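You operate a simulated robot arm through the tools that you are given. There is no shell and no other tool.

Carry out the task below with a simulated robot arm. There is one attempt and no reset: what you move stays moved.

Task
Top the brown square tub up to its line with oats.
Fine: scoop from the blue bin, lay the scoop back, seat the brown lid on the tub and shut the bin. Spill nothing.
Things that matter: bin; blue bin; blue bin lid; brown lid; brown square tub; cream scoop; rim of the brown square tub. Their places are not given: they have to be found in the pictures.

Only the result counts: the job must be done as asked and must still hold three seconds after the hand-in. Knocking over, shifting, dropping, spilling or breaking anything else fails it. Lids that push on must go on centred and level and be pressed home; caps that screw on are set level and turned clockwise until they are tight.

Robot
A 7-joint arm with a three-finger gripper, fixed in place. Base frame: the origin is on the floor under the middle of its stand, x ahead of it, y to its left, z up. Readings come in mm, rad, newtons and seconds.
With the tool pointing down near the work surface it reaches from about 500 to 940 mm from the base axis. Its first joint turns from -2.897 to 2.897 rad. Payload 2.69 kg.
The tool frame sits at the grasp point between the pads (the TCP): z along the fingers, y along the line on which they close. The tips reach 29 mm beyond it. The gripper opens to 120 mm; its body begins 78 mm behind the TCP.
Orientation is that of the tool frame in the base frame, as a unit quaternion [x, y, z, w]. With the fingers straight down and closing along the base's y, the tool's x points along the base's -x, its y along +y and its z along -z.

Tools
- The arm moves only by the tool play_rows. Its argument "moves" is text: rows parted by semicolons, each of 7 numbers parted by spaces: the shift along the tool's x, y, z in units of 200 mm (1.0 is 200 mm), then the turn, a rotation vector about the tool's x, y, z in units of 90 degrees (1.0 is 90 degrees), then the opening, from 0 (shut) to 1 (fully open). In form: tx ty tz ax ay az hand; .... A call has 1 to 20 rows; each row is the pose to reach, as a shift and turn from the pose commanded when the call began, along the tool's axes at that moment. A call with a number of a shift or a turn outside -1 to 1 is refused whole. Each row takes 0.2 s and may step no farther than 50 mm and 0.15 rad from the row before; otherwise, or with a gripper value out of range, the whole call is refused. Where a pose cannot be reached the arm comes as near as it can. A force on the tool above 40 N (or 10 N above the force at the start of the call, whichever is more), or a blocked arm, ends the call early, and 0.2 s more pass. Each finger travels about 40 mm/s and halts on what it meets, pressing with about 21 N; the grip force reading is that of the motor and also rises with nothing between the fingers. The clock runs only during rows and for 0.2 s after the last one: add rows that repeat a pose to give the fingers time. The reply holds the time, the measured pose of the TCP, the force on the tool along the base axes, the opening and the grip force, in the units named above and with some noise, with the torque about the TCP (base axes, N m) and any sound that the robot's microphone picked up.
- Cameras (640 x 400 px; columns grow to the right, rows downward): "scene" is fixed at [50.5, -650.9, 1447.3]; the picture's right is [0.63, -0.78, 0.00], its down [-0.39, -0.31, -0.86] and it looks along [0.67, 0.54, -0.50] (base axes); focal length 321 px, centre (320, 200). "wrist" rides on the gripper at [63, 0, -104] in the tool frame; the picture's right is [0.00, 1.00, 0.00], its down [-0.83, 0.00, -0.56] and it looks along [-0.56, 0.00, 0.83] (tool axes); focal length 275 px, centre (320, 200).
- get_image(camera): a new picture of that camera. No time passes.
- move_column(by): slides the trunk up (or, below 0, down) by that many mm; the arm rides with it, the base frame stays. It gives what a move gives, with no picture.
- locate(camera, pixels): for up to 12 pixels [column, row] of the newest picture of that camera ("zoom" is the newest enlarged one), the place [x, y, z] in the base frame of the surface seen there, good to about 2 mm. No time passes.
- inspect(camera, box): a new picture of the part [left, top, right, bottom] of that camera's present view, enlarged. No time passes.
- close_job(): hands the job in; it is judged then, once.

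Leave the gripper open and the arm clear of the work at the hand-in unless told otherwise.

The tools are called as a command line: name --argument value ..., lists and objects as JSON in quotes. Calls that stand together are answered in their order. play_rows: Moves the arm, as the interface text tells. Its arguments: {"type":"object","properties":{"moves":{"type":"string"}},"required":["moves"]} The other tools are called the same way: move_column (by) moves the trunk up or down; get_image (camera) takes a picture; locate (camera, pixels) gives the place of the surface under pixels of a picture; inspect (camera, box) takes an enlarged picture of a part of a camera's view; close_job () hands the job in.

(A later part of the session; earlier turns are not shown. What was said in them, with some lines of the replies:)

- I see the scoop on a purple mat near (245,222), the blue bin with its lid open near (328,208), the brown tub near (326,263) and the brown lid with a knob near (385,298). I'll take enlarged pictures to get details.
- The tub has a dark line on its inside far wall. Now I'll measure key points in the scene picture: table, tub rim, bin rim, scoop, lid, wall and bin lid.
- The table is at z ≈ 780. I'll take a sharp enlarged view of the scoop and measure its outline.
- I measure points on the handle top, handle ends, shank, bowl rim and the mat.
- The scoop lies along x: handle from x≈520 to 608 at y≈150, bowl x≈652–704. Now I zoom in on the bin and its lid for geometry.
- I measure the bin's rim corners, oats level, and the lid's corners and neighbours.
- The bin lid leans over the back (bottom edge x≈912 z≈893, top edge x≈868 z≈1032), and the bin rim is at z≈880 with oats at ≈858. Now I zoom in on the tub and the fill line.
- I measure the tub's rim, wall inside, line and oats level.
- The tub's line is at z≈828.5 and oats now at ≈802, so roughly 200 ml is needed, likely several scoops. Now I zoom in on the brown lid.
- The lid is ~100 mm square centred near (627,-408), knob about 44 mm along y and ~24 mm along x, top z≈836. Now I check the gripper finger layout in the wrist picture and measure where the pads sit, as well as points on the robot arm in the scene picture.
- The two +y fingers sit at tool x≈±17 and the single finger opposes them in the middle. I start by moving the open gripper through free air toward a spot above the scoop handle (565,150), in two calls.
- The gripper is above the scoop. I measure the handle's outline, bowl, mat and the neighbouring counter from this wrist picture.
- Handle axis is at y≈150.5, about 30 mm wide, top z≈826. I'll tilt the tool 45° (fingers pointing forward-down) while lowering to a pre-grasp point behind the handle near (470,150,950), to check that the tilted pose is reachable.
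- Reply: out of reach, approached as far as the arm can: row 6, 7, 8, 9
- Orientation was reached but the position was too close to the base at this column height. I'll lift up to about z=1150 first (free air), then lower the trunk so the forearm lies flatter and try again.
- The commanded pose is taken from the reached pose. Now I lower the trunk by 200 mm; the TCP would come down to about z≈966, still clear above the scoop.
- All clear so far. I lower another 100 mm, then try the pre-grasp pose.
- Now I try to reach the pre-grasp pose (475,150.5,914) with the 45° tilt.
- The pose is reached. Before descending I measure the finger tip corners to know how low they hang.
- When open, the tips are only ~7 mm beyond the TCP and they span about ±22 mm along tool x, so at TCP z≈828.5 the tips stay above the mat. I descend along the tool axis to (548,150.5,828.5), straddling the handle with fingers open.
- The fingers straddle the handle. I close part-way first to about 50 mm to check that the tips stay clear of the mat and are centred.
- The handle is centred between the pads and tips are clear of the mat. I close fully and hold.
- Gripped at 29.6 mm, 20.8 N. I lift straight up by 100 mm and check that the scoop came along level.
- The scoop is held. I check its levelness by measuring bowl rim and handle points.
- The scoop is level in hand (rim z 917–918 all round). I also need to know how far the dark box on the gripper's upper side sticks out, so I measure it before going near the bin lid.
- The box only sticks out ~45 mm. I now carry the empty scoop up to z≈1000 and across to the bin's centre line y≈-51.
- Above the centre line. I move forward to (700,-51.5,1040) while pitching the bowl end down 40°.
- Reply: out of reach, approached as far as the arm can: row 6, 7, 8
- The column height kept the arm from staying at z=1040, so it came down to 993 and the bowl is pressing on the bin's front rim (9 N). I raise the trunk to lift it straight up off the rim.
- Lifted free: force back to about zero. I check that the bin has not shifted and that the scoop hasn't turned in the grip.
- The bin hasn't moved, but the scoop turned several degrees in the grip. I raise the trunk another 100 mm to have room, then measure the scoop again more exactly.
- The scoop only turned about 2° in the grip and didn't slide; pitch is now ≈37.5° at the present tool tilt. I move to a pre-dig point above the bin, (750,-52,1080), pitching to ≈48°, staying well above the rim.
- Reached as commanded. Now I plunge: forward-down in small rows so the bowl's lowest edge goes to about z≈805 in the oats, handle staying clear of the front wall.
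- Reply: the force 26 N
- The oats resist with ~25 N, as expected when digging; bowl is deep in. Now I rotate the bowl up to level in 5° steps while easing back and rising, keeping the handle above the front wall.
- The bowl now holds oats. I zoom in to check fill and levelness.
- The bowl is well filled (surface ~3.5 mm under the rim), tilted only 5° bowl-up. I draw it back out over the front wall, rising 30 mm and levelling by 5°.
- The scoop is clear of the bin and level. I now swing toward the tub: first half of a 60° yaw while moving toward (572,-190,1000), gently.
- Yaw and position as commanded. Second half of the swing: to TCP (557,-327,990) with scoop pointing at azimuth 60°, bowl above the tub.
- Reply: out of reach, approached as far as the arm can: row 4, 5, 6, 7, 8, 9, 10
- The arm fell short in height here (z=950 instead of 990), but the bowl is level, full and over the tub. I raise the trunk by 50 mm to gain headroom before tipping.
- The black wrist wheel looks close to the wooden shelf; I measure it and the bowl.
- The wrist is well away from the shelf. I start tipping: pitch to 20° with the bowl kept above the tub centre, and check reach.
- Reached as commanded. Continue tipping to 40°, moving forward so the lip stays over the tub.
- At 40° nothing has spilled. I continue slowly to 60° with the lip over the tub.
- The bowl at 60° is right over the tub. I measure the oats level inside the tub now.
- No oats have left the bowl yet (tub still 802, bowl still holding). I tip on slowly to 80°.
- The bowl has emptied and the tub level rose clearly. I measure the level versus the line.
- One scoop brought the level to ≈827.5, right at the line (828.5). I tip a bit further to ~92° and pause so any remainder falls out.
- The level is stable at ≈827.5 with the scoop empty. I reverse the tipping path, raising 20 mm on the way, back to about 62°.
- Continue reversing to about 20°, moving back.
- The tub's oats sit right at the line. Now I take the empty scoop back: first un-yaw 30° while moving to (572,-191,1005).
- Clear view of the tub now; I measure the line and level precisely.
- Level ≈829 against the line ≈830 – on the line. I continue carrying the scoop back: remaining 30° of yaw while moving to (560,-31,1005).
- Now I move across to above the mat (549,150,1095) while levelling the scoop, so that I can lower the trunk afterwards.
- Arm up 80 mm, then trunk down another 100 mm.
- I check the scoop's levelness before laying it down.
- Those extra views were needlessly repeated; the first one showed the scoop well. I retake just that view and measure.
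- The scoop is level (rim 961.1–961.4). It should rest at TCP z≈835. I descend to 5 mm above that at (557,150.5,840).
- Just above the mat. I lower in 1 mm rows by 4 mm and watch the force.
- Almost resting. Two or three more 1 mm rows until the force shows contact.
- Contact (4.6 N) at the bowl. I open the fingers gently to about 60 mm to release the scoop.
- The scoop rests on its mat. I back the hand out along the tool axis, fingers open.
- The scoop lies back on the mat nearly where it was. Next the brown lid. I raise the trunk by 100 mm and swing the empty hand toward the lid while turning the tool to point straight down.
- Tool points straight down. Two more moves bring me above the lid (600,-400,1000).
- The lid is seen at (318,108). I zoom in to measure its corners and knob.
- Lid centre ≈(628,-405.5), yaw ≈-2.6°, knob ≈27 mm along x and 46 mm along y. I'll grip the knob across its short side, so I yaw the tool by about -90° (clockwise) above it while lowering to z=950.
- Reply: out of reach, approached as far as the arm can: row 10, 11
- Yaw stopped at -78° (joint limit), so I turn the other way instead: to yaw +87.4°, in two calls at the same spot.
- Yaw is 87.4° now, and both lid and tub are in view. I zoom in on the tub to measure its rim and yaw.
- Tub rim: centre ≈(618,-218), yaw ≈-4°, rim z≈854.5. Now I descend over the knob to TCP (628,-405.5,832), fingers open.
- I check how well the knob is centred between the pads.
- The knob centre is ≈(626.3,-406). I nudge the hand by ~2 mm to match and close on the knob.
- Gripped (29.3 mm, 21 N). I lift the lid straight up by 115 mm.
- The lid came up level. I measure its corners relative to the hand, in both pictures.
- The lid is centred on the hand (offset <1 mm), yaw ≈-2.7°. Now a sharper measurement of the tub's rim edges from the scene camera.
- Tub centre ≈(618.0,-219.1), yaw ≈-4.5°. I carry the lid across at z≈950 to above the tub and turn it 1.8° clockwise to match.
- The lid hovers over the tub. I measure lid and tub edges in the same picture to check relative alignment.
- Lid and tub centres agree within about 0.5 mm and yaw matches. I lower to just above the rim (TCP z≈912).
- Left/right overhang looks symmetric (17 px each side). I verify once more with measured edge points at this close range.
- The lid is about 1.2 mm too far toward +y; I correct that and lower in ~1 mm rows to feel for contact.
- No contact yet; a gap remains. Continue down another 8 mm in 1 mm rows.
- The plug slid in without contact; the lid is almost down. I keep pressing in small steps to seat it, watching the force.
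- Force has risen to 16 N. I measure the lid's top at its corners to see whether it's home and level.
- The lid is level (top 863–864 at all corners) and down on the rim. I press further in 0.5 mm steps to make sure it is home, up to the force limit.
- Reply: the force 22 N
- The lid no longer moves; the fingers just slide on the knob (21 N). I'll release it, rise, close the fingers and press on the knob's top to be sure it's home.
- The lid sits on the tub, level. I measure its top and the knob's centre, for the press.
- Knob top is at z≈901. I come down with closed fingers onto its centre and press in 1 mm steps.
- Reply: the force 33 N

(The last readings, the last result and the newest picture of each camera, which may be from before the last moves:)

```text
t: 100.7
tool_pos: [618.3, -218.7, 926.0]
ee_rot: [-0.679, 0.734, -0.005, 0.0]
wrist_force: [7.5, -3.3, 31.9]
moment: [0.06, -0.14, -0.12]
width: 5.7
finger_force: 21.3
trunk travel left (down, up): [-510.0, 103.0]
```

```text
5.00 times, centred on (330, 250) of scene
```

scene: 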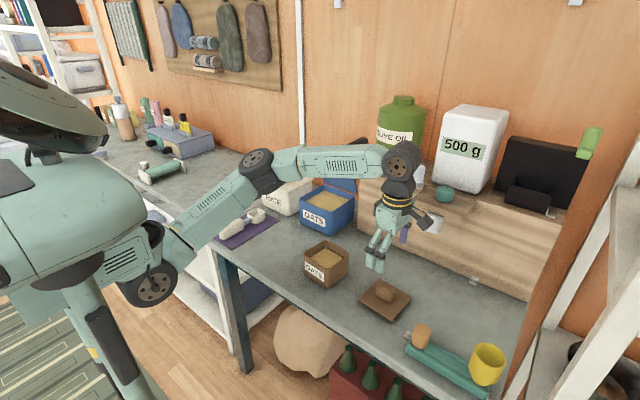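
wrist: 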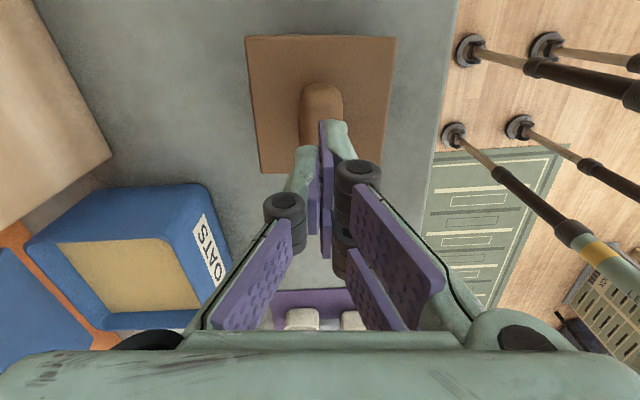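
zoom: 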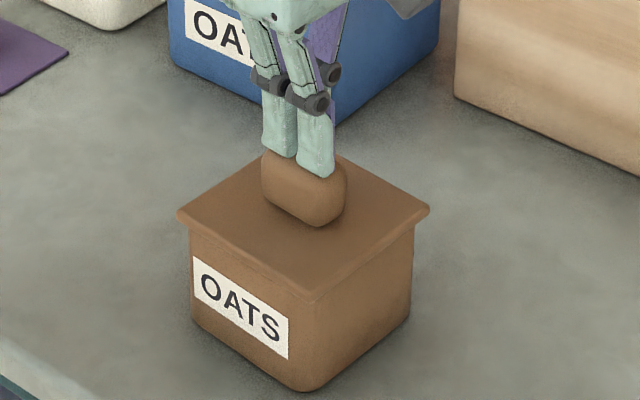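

Pressed at ~32 N and the lid doesn't go any lower, so it is home. I lift away and check the lid again.

play_rows --moves "0 0 -0.05 0 0 0 0; 0 0 -0.15 0 0 0 0; 0 0 -0.28 0 0 0 0; 0 0 -0.4 0 0 0 0; 0 0 -0.5 0 0 0 0"

inspect --camera "scene" --box '[300, 230, 360, 290]'

get_image --camera "scene"

```text
t: 101.9
tool_pos: [617.8, -218.6, 1023.9]
ee_rot: [-0.679, 0.734, -0.003, 0.0]
wrist_force: [0.5, 0.2, 0.3]
moment: [-0.02, 0.0, -0.01]
width: 0.1
finger_force: 21.5
trunk travel left (down, up): [-510.0, 103.0]
```

```text
6.67 times, centred on (330, 260) of scene
```

zoom: 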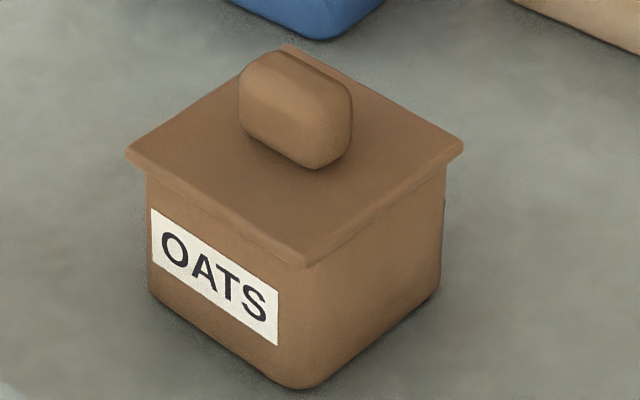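

```text
taken
```

scene: 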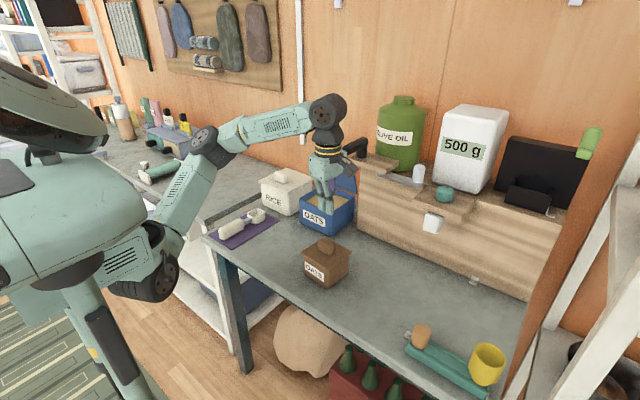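

locate --camera "zoom" --pixels '[[145, 155], [305, 248], [445, 148], [292, 55], [215, 200], [380, 190], [180, 185], [250, 230], [360, 230], [420, 190]]'

```text
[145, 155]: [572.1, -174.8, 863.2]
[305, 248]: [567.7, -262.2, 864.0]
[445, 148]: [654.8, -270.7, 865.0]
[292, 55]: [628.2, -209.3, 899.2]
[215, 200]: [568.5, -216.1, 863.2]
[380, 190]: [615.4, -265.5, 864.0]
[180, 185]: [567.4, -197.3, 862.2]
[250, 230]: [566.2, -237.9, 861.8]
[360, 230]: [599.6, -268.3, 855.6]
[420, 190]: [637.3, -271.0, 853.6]
```

The tub is closed, level. Next: shutting the bin. The blue lid leans forward from its hinge at the back; I need to get the closed fingers behind it and sweep it down. I raise the trunk by 100 mm, then move to y≈-45 and turn the tool back to yaw 0.

move_column --by 100

play_rows --moves "-0.079 0.005 0 0 0 0.0865 0; -0.158 0.01 0 0 0 0.173 0; -0.237 0.015 0 0 0 0.2595 0; -0.316 0.02 0 0 0 0.346 0; -0.395 0.026 0 0 0 0.4325 0; -0.474 0.031 0 0 0 0.519 0; -0.553 0.036 0 0 0 0.6055 0; -0.632 0.041 0 0 0 0.692 0; -0.711 0.047 0 0 0 0.7785 0; -0.79 0.052 0 0 0 0.865 0; -0.868 0.057 0 0 0 0.951 0"

get_image --camera "wrist"

```text
t: 103.2
tool_pos: [618.4, -220.2, 1123.1]
ee_rot: [-0.68, 0.733, -0.001, -0.001]
wrist_force: [0.1, -0.7, -0.2]
moment: [0.0, -0.01, 0.01]
width: 0.1
finger_force: 21.1
trunk travel left (down, up): [-610.0, 3.0]
```

```text
t: 105.6
tool_pos: [618.9, -45.8, 1122.5]
ee_rot: [0.002, 1.0, -0.003, 0.001]
wrist_force: [-1.4, 0.1, 0.2]
moment: [-0.01, 0.01, 0.02]
width: 0.0
finger_force: 20.6
trunk travel left (down, up): [-610.0, 3.0]
```

```text
taken
```

wrist: 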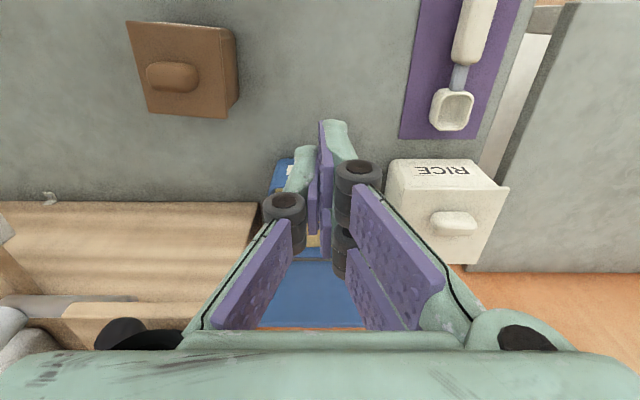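

Now forward to x≈780 at z≈1122 (tips at 1093, above the lid top at 1032), checking reach.

play_rows --moves "-0.1 0 0 0 0 0 0; -0.2 0 0 0 0 0 0; -0.3 0 0 0 0 0 0; -0.4 0 0 0 0 0 0; -0.5 0 0 0 0 0 0; -0.6 0 0 0 0 0 0; -0.7 0 0 0 0 0 0; -0.806 0 0 0 0 0 0"

get_image --camera "wrist"

inspect --camera "scene" --box '[270, 70, 400, 230]'

```text
t: 107.4
tool_pos: [781.7, -45.7, 1120.2]
ee_rot: [0.0, 1.0, -0.002, 0.0]
wrist_force: [-0.2, -0.2, 0.3]
moment: [0.0, -0.02, -0.02]
width: 0.0
finger_force: 21.1
trunk travel left (down, up): [-610.0, 3.0]
```

```text
taken
```

wrist: 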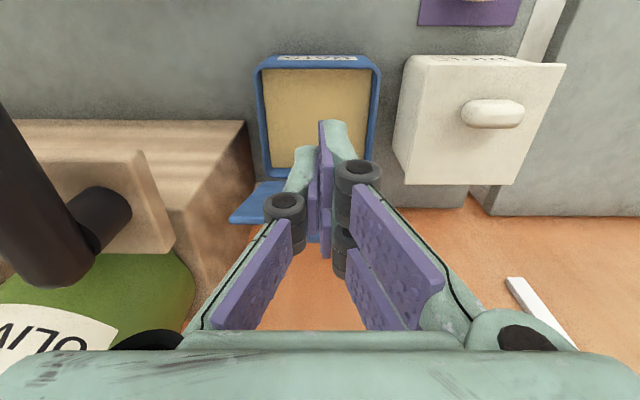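

```text
2.50 times, centred on (335, 150) of scene
```

zoom: 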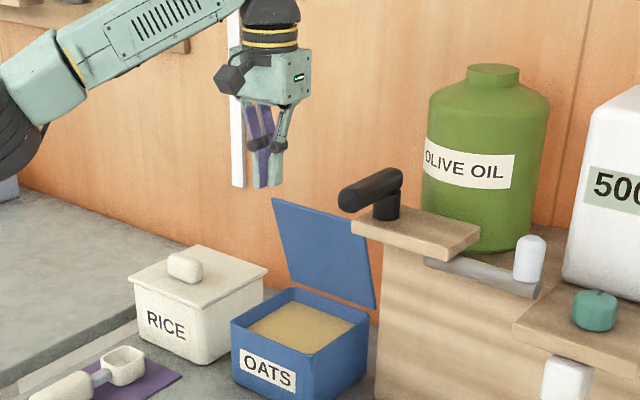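

Reached without any limit. I go on to x≈865 at the same height.

play_rows --moves "-0.1 0 0 0 0 0 0; -0.2 0 0 0 0 0 0; -0.3 0 0 0 0 0 0; -0.42 0 0 0 0 0 0; -0.42 0 0 0 0 0 0"

```text
t: 108.6
tool_pos: [866.1, -45.0, 1123.6]
ee_rot: [0.001, 1.0, -0.001, 0.001]
wrist_force: [-1.2, -0.2, 0.1]
moment: [0.03, -0.02, 0.0]
width: 0.0
finger_force: 20.8
trunk travel left (down, up): [-610.0, 3.0]
```

Still fine. On to x≈925, behind the lid's top edge, same height.

play_rows --moves "-0.075 0 0 0 0 0 0; -0.15 0 0 0 0 0 0; -0.225 0 0 0 0 0 0; -0.295 0 0 0 0 0 0; -0.295 0 0 0 0 0 0"

get_image --camera "wrist"

inspect --camera "scene" --box '[270, 70, 400, 230]'

```text
t: 109.8
tool_pos: [876.4, -51.0, 1106.1]
ee_rot: [-0.001, 1.0, -0.002, 0.001]
wrist_force: [-0.3, 0.6, -0.2]
moment: [-0.02, 0.01, 0.01]
width: 0.0
finger_force: 21.6
out of reach, approached as far as the arm can: row 1, 2, 3, 4, 5
trunk travel left (down, up): [-610.0, 3.0]
```

```text
taken
```

wrist: 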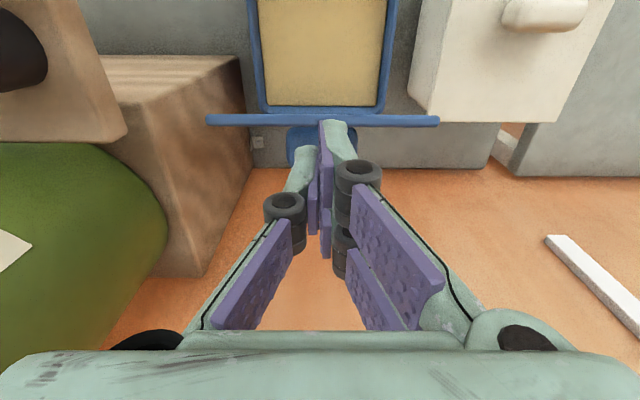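

```text
2.50 times, centred on (335, 150) of scene
```

zoom: 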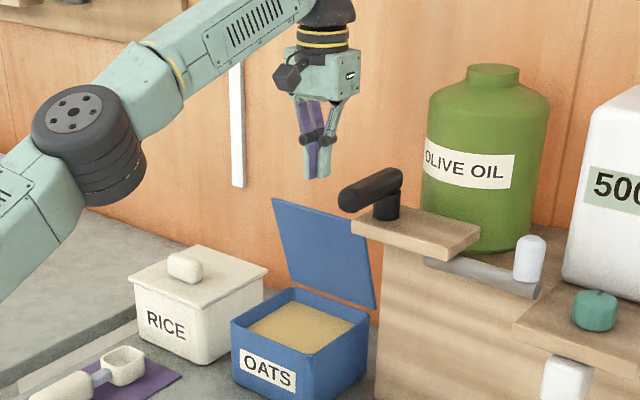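

With the tool straight down I can't get behind the lid at this height, so I tilt the fingers 20° forward (which also matches the lid's lean) and go to (890,-47,1100), still above the lid's top.

play_rows --moves "-0.015 0.005 0.005 0 -0.05 0 0; -0.03 0.01 0.012 0 -0.1 0 0; -0.045 0.015 0.02 0 -0.15 0 0; -0.06 0.02 0.026 0 -0.2 0 0; -0.068 0.02 0.03 0 -0.222 0 0; -0.068 0.02 0.03 0 -0.222 0 0"

```text
t: 111.2
tool_pos: [889.7, -47.8, 1101.4]
ee_rot: [-0.001, 0.985, -0.002, 0.175]
wrist_force: [-0.3, 0.2, -1.0]
moment: [0.0, -0.02, -0.02]
width: 0.1
finger_force: 21.4
trunk travel left (down, up): [-610.0, 3.0]
```

Reached. Now a bit further to (918,-46,1095).

play_rows --moves "-0.04 0.003 0.026 0 0 0 0; -0.08 0.006 0.052 0 0 0 0; -0.122 0.009 0.079 0 0 0 0; -0.122 0.009 0.079 0 0 0 0"

get_image --camera "wrist"

inspect --camera "scene" --box '[290, 70, 390, 220]'

```text
t: 112.2
tool_pos: [918.0, -45.2, 1095.9]
ee_rot: [0.0, 0.985, -0.001, 0.174]
wrist_force: [-0.3, -0.1, -0.3]
moment: [-0.01, 0.02, 0.01]
width: 0.3
finger_force: 20.5
trunk travel left (down, up): [-610.0, 3.0]
```

```text
taken
```

wrist: 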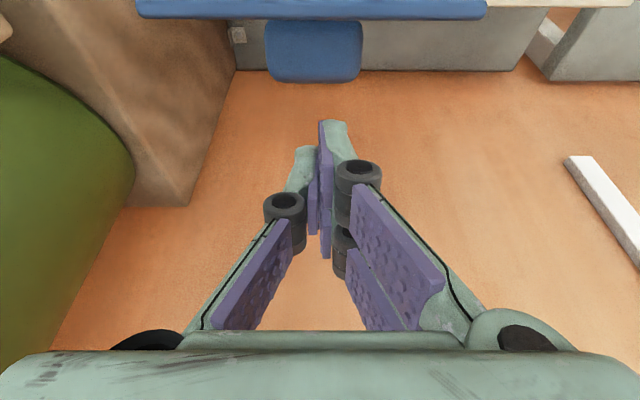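

```text
2.67 times, centred on (340, 145) of scene
```

zoom: 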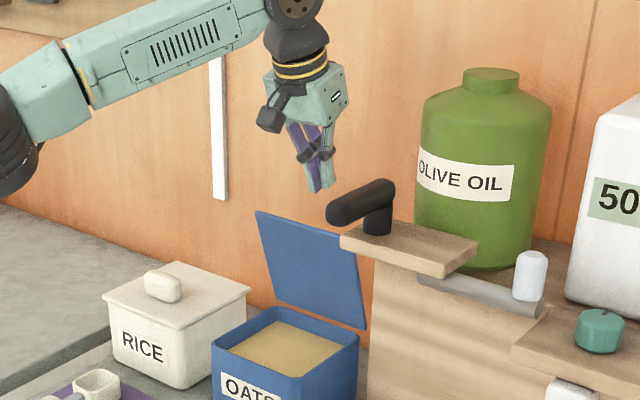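

I see a blue block at (312,50) behind the lid – probably its knob on the outer face. I measure it and the lid's top edge.

locate --camera "wrist" --pixels '[[312, 30], [312, 50], [312, 75], [275, 50], [352, 50], [312, 12], [160, 12], [470, 12], [240, 35]]'

inspect --camera "wrist" --box '[130, 0, 500, 200]'

```text
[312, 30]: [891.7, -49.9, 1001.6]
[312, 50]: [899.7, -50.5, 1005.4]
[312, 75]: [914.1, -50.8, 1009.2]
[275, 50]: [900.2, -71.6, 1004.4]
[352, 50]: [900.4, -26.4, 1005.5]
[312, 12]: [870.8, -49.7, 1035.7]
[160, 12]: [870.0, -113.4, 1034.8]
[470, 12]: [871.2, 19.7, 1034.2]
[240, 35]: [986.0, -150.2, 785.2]
```

```text
1.73 times, centred on (315, 100) of wrist
```

zoom: 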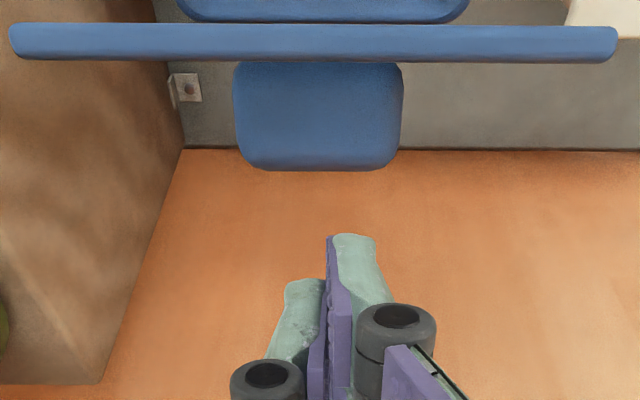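

The block is the lid's knob (y≈-73…-26, z up to ~1010, sticking out ~35 mm). So I must push above it, near the lid's top edge. I lower the tips behind the top edge to TCP (898,-46,1056), above the knob.

play_rows --moves "0.03 -0.001 0.03 0 0 0 0; 0.075 -0.002 0.07 0 0 0 0; 0.12 -0.003 0.113 0 0 0 0; 0.163 -0.004 0.153 0 0 0 0; 0.163 -0.004 0.153 0 0 0 0"

get_image --camera "wrist"

inspect --camera "scene" --box '[290, 90, 390, 220]'

```text
t: 113.4
tool_pos: [897.9, -46.5, 1053.6]
ee_rot: [-0.001, 0.985, -0.002, 0.175]
wrist_force: [-0.2, 0.4, -0.4]
moment: [-0.03, -0.01, 0.0]
width: 0.1
finger_force: 21.1
trunk travel left (down, up): [-610.0, 3.0]
```

```text
taken
```

wrist: 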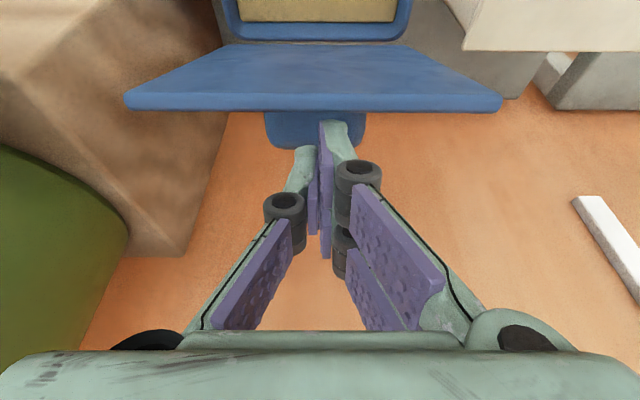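

```text
3.08 times, centred on (340, 155) of scene
```

zoom: 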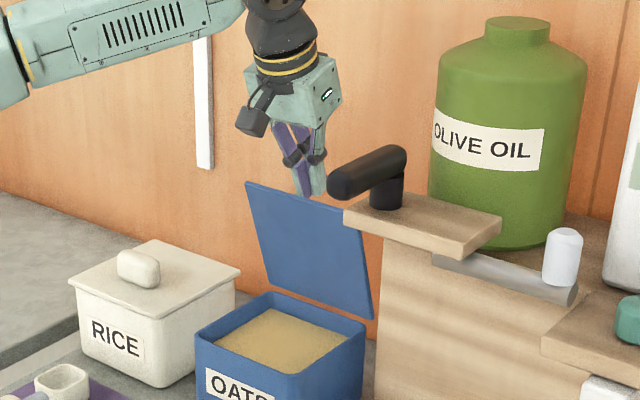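

The tips are behind the lid's top edge and above its knob. I push gently toward the robot along the lid's arc, first down to about 65°.

play_rows --moves "0.028 0 -0.01 0 0 0 0; 0.061 0 -0.021 0 0 0 0; 0.085 0 -0.0226 0 0 0 0; 0.1107 0 -0.0235 0 0 0 0; 0.1354 0 -0.023 0 0 0 0; 0.16 0 -0.0224 0 0 0 0"

get_image --camera "wrist"

inspect --camera "scene" --box '[290, 90, 390, 220]'

```text
t: 114.8
tool_pos: [865.7, -47.4, 1048.1]
ee_rot: [0.0, 0.985, -0.001, 0.174]
wrist_force: [-0.3, 0.0, 0.5]
moment: [-0.02, -0.02, -0.03]
width: 0.1
finger_force: 20.4
trunk travel left (down, up): [-610.0, 3.0]
```

```text
taken
```

wrist: 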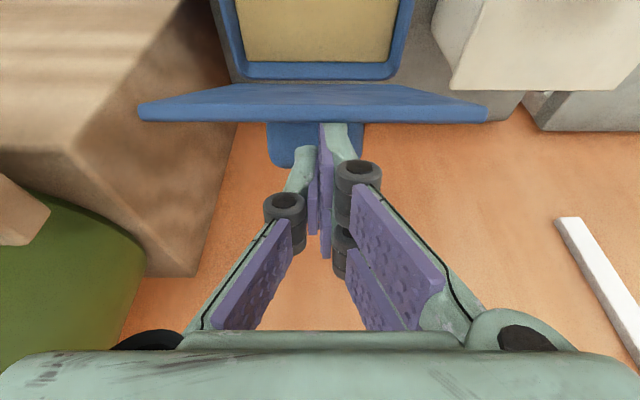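

```text
3.08 times, centred on (340, 155) of scene
```

zoom: 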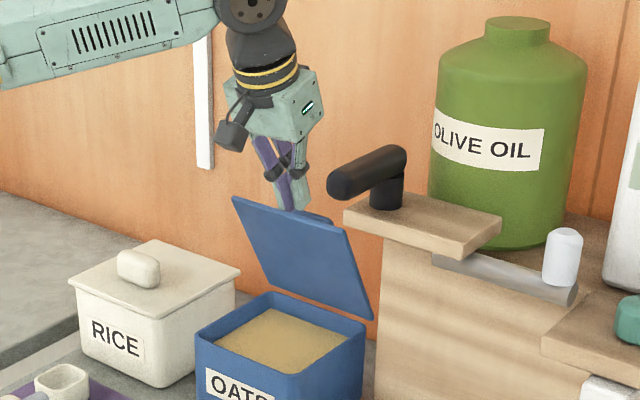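

The lid follows the fingers with almost no force. I continue along the arc to ~45°, gradually tilting the fingers further so they clear the knob.

play_rows --moves "0.063 0 -0.0035 0 0 0 0; 0.1 0 -0.002 0 -0.028 0 0; 0.138 0 -0.001 0 -0.056 0 0; 0.1756 0 0.004 0 -0.083 0 0; 0.2124 0 0.0085 0 -0.111 0 0; 0.246 0 0.0174 0 -0.128 0 0; 0.28 0 0.027 0 -0.144 0 0"

get_image --camera "wrist"

inspect --camera "scene" --box '[280, 100, 380, 230]'

```text
t: 116.4
tool_pos: [815.9, -46.8, 1024.2]
ee_rot: [0.0, 0.959, -0.002, 0.284]
wrist_force: [0.0, -0.3, -0.6]
moment: [-0.01, 0.05, -0.02]
width: 0.1
finger_force: 21.3
trunk travel left (down, up): [-610.0, 3.0]
```

```text
taken
```

wrist: 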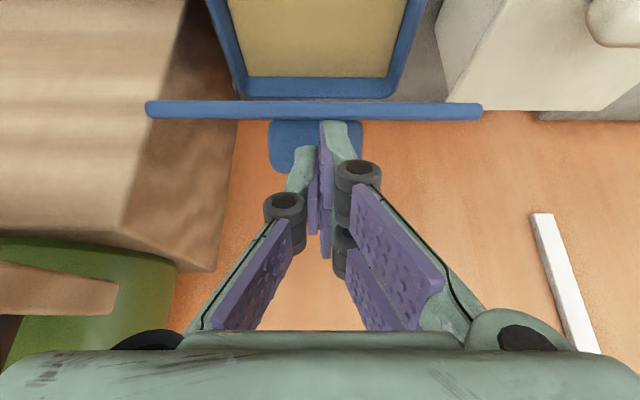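

```text
3.08 times, centred on (330, 165) of scene
```

zoom: 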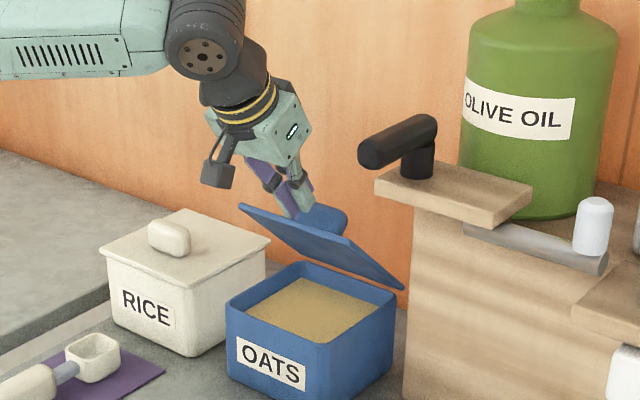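

The lid is at about 45° and follows smoothly. Continue along the arc to about 15°.

play_rows --moves "0.036 0 0.003 0 -0.022 0 0; 0.0714 0 0.006 0 -0.044 0 0; 0.105 0 0.013 0 -0.061 0 0; 0.1395 0 0.0203 0 -0.078 0 0; 0.173 0 0.03 0 -0.095 0 0; 0.2057 0 0.0405 0 -0.111 0 0; 0.237 0 0.052 0 -0.122 0 0; 0.269 0 0.063 0 -0.133 0 0; 0.3 0 0.077 0 -0.145 0 0; 0.331 0 0.0907 0 -0.156 0 0; 0.36 0 0.108 0 -0.162 0 0; 0.388 0 0.125 0 -0.167 0 0"

get_image --camera "wrist"

inspect --camera "scene" --box '[280, 120, 380, 240]'

```text
t: 119.0
tool_pos: [763.8, -46.1, 960.4]
ee_rot: [-0.001, 0.913, -0.001, 0.407]
wrist_force: [-0.9, 0.9, -0.1]
moment: [-0.03, 0.03, -0.03]
width: 0.0
finger_force: 20.6
trunk travel left (down, up): [-610.0, 3.0]
```

```text
taken
```

wrist: 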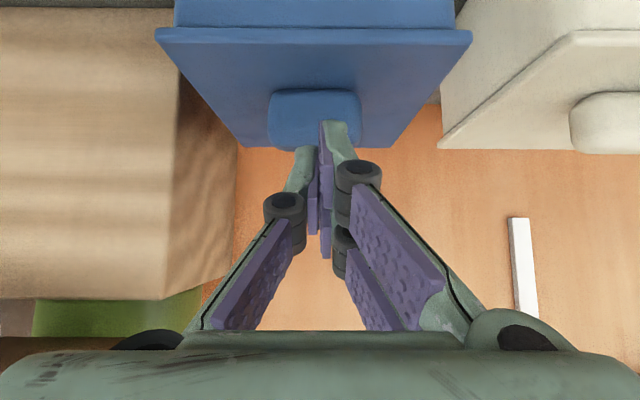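

```text
3.33 times, centred on (330, 180) of scene
```

zoom: 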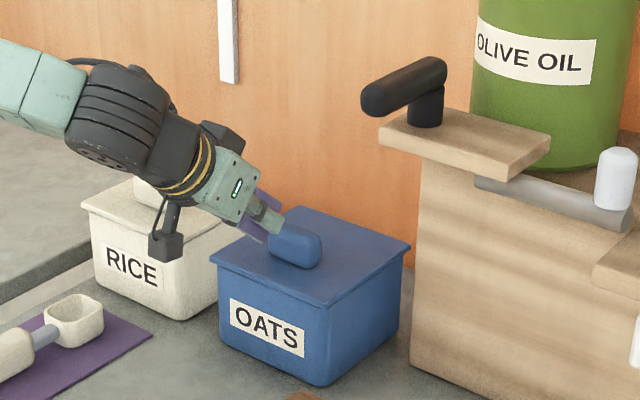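

The lid appears to have gone down onto the bin. I measure its top at the corners to see if it's fully shut.

locate --camera "zoom" --pixels '[[220, 255], [325, 300], [405, 245], [310, 212], [350, 260], [300, 280], [240, 278], [330, 320], [390, 275], [300, 235], [310, 265]]'

inspect --camera "scene" --box '[300, 170, 360, 240]'

```text
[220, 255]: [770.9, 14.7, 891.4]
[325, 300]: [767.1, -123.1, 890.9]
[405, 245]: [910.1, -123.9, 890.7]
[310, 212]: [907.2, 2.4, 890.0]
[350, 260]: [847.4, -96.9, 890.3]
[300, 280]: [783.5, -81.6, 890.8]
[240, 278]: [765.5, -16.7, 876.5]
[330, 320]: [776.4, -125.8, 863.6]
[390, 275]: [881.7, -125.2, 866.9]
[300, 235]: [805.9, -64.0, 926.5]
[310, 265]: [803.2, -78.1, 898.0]
```

```text
5.71 times, centred on (330, 205) of scene
```

zoom: 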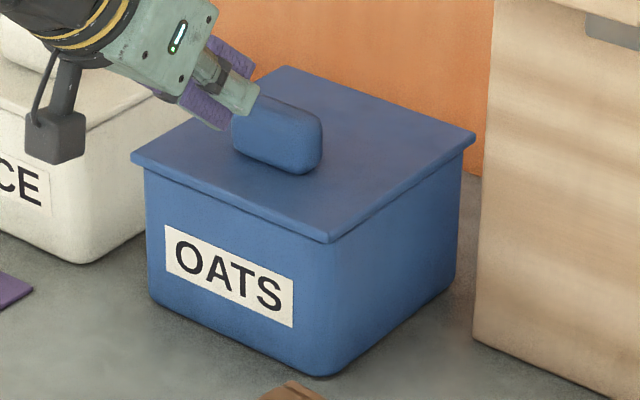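

The lid top reads 890–891 at all four corners, level with a shut lid. To be sure, I'll press lightly on its knob: up, forward, then down to just above the knob.

play_rows --moves "-0.05 0 -0.045 0 0 0 0; -0.1 0 -0.09 0 0 0 0; -0.149 0 -0.134 0 0 0 0; -0.2 0 -0.08 0 0 0 0; -0.25 0 -0.025 0 0 0 0; -0.296 0 0.0297 0 0 0 0; -0.25 0 0.07 0 0 0 0; -0.21 0 0.107 0 0 0 0; -0.17 0 0.1434 0 0 0 0; -0.17 0 0.1434 0 0 0 0"

inspect --camera "scene" --box '[300, 160, 360, 230]'

```text
t: 121.2
tool_pos: [808.2, -47.1, 964.9]
ee_rot: [0.0, 0.913, -0.003, 0.407]
wrist_force: [0.5, -0.2, 0.2]
moment: [0.0, 0.02, 0.0]
width: 0.0
finger_force: 20.4
trunk travel left (down, up): [-610.0, 3.0]
```

```text
5.71 times, centred on (330, 195) of scene
```

zoom: 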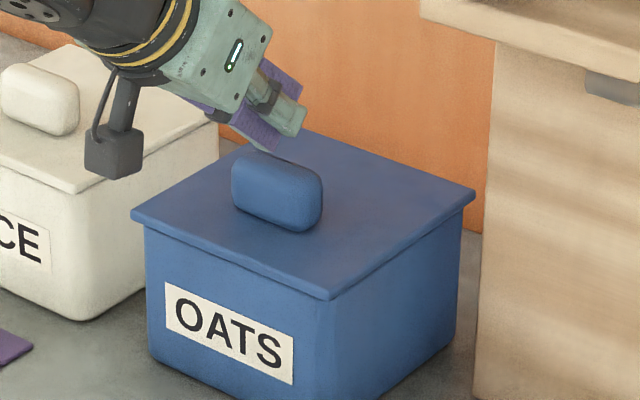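

Tips are just above the knob. I press down in 1 mm rows and watch the force.

play_rows --moves "0.0037 0 0.0033 0 0 0 0; 0.0074 0 0.0067 0 0 0 0; 0.0111 0 0.01 0 0 0 0; 0.0149 0 0.0134 0 0 0 0"

```text
t: 122.2
tool_pos: [808.1, -48.2, 963.4]
ee_rot: [0.0, 0.913, -0.002, 0.407]
wrist_force: [-0.1, 0.2, -0.4]
moment: [-0.02, 0.0, 0.02]
width: 0.0
finger_force: 21.2
trunk travel left (down, up): [-610.0, 3.0]
```

play_rows --moves "0.0037 0 0.0033 0 0 0 0; 0.0074 0 0.0067 0 0 0 0; 0.0111 0 0.01 0 0 0 0; 0.0149 0 0.0134 0 0 0 0"

```text
t: 123.2
tool_pos: [808.6, -48.0, 960.6]
ee_rot: [-0.001, 0.913, -0.002, 0.408]
wrist_force: [0.6, 2.7, 7.0]
moment: [0.1, -0.03, 0.01]
width: 0.1
finger_force: 21.2
trunk travel left (down, up): [-610.0, 3.0]
```

Contact at 7 N. Two more millimetres for a firm but light press, then I back away up and toward the robot.

play_rows --moves "0.0037 0 0.0033 0 0 0 0; 0.0055 0 0.005 0 0 0 0; 0.0055 0 0.005 0 0 0 0"

play_rows --moves "-0.05 0 -0.045 0 0 0 0; -0.13 0 -0.12 0 0 0 0; -0.2 0 -0.19 0 0 0 0; -0.2 0 -0.3 0 0 0 0; -0.2 0 -0.42 0 0 0 0; -0.2 0 -0.54 0 0 0 0; -0.2 0 -0.66 0 0 0 0; -0.2 0 -0.78 0 0 0 0"

get_image --camera "scene"

inspect --camera "scene" --box '[290, 160, 370, 230]'

```text
t: 124.0
tool_pos: [808.2, -47.4, 959.9]
ee_rot: [-0.001, 0.913, -0.002, 0.409]
wrist_force: [2.9, 6.7, 17.5]
moment: [0.28, -0.21, 0.06]
width: 0.0
finger_force: 21.0
trunk travel left (down, up): [-610.0, 3.0]
```

```text
t: 125.8
tool_pos: [717.6, -46.2, 1090.4]
ee_rot: [0.0, 0.913, -0.002, 0.407]
wrist_force: [0.8, -0.3, 0.2]
moment: [0.01, -0.02, 0.04]
width: 0.0
finger_force: 21.2
trunk travel left (down, up): [-610.0, 3.0]
```

```text
taken
```

scene: 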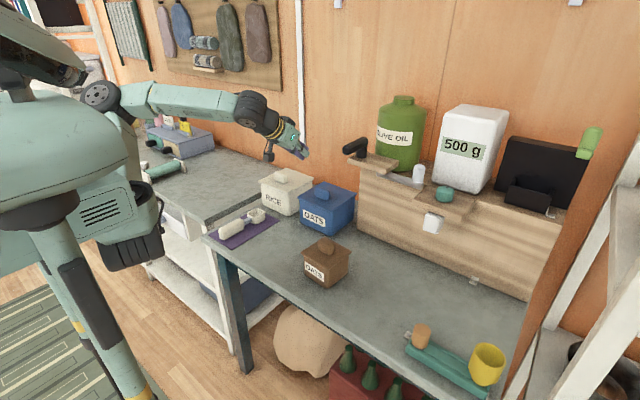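

```text
5.71 times, centred on (330, 195) of scene
```

zoom: 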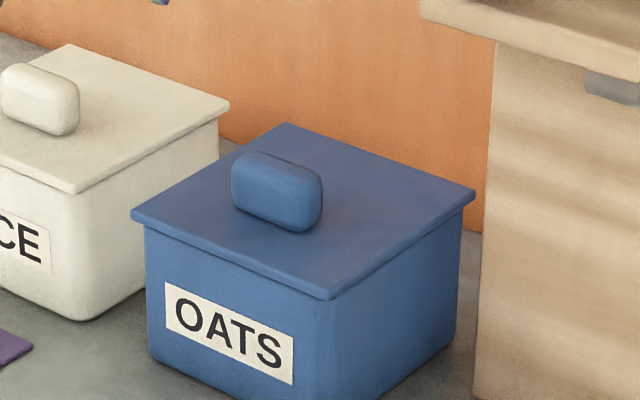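

The bin is shut. I open the gripper, retreat toward the robot clear of the work, and then check the whole scene for spills.

play_rows --moves "0.06 0 -0.07 0 0 0 0.1; 0.12 0 -0.14 0 0 0 0.3; 0.19 0 -0.21 0 0 0 0.5; 0.25 0 -0.28 0 0 0 0.7; 0.31 0 -0.35 0 0 0 0.9; 0.37 0 -0.42 0 0 0 1; 0.43 0 -0.49 0 0 0 1; 0.5 0 -0.557 0 0 0 1; 0.5 0 -0.557 0 0 0 1; 0.5 0 -0.557 0 0 0 1"

inspect --camera "scene" --box '[200, 150, 360, 250]'

inspect --camera "scene" --box '[270, 200, 400, 300]'

```text
t: 128.0
tool_pos: [567.5, -53.7, 1087.7]
ee_rot: [0.007, 0.916, -0.017, 0.401]
wrist_force: [-0.1, 0.5, -0.1]
moment: [0.01, -0.02, 0.0]
width: 119.7
finger_force: 0.2
trunk travel left (down, up): [-610.0, 3.0]
```

```text
4.00 times, centred on (280, 200) of scene
```

zoom: 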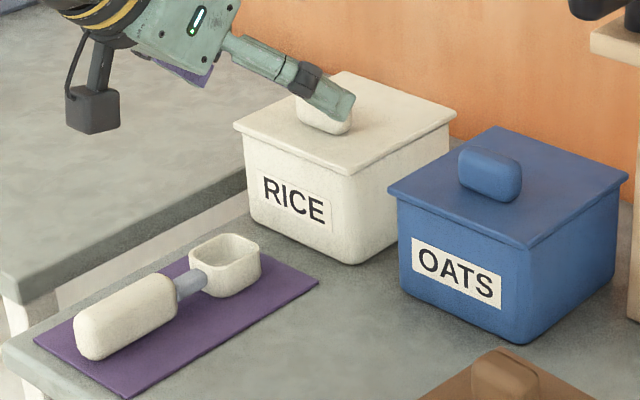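

```text
4.00 times, centred on (335, 250) of scene
```

zoom: 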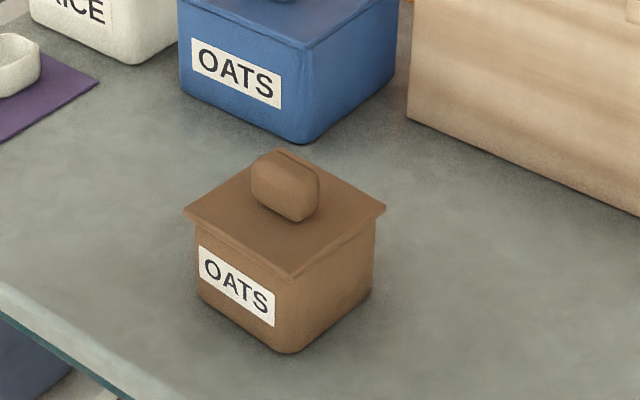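

No spills are visible. The scoop lies on its mat, the brown lid is level and seated on the tub, and the bin is shut. The gripper is open and clear of the work, so I hand the job in.

close_job

```text
The job is handed in.
```

The job is handed in, and every step was done. I had no result back from the judging.

- **Tub:** one scoop from the blue bin brought the oats to about z = 829 mm. I measured the line at about 830 mm.
- **Brown lid:** it is on the tub and level. Pressing on the knob with about 32 N moved it no further.
- **Scoop:** it is back on its mat, within a few millimetres of where it started.
- **Bin:** the lid is down with its top level. I pressed it lightly to be sure it was shut.
- **Spills:** I saw no oats on the table in the final pictures.

While moving to the bin, the arm came down lower than commanded and the empty scoop pressed on the bin's front rim with about 9 N. The bin did not move. The scoop turned about 2° in the grip, and I allowed for that afterwards.

The arm ended clear of the work with the gripper open.
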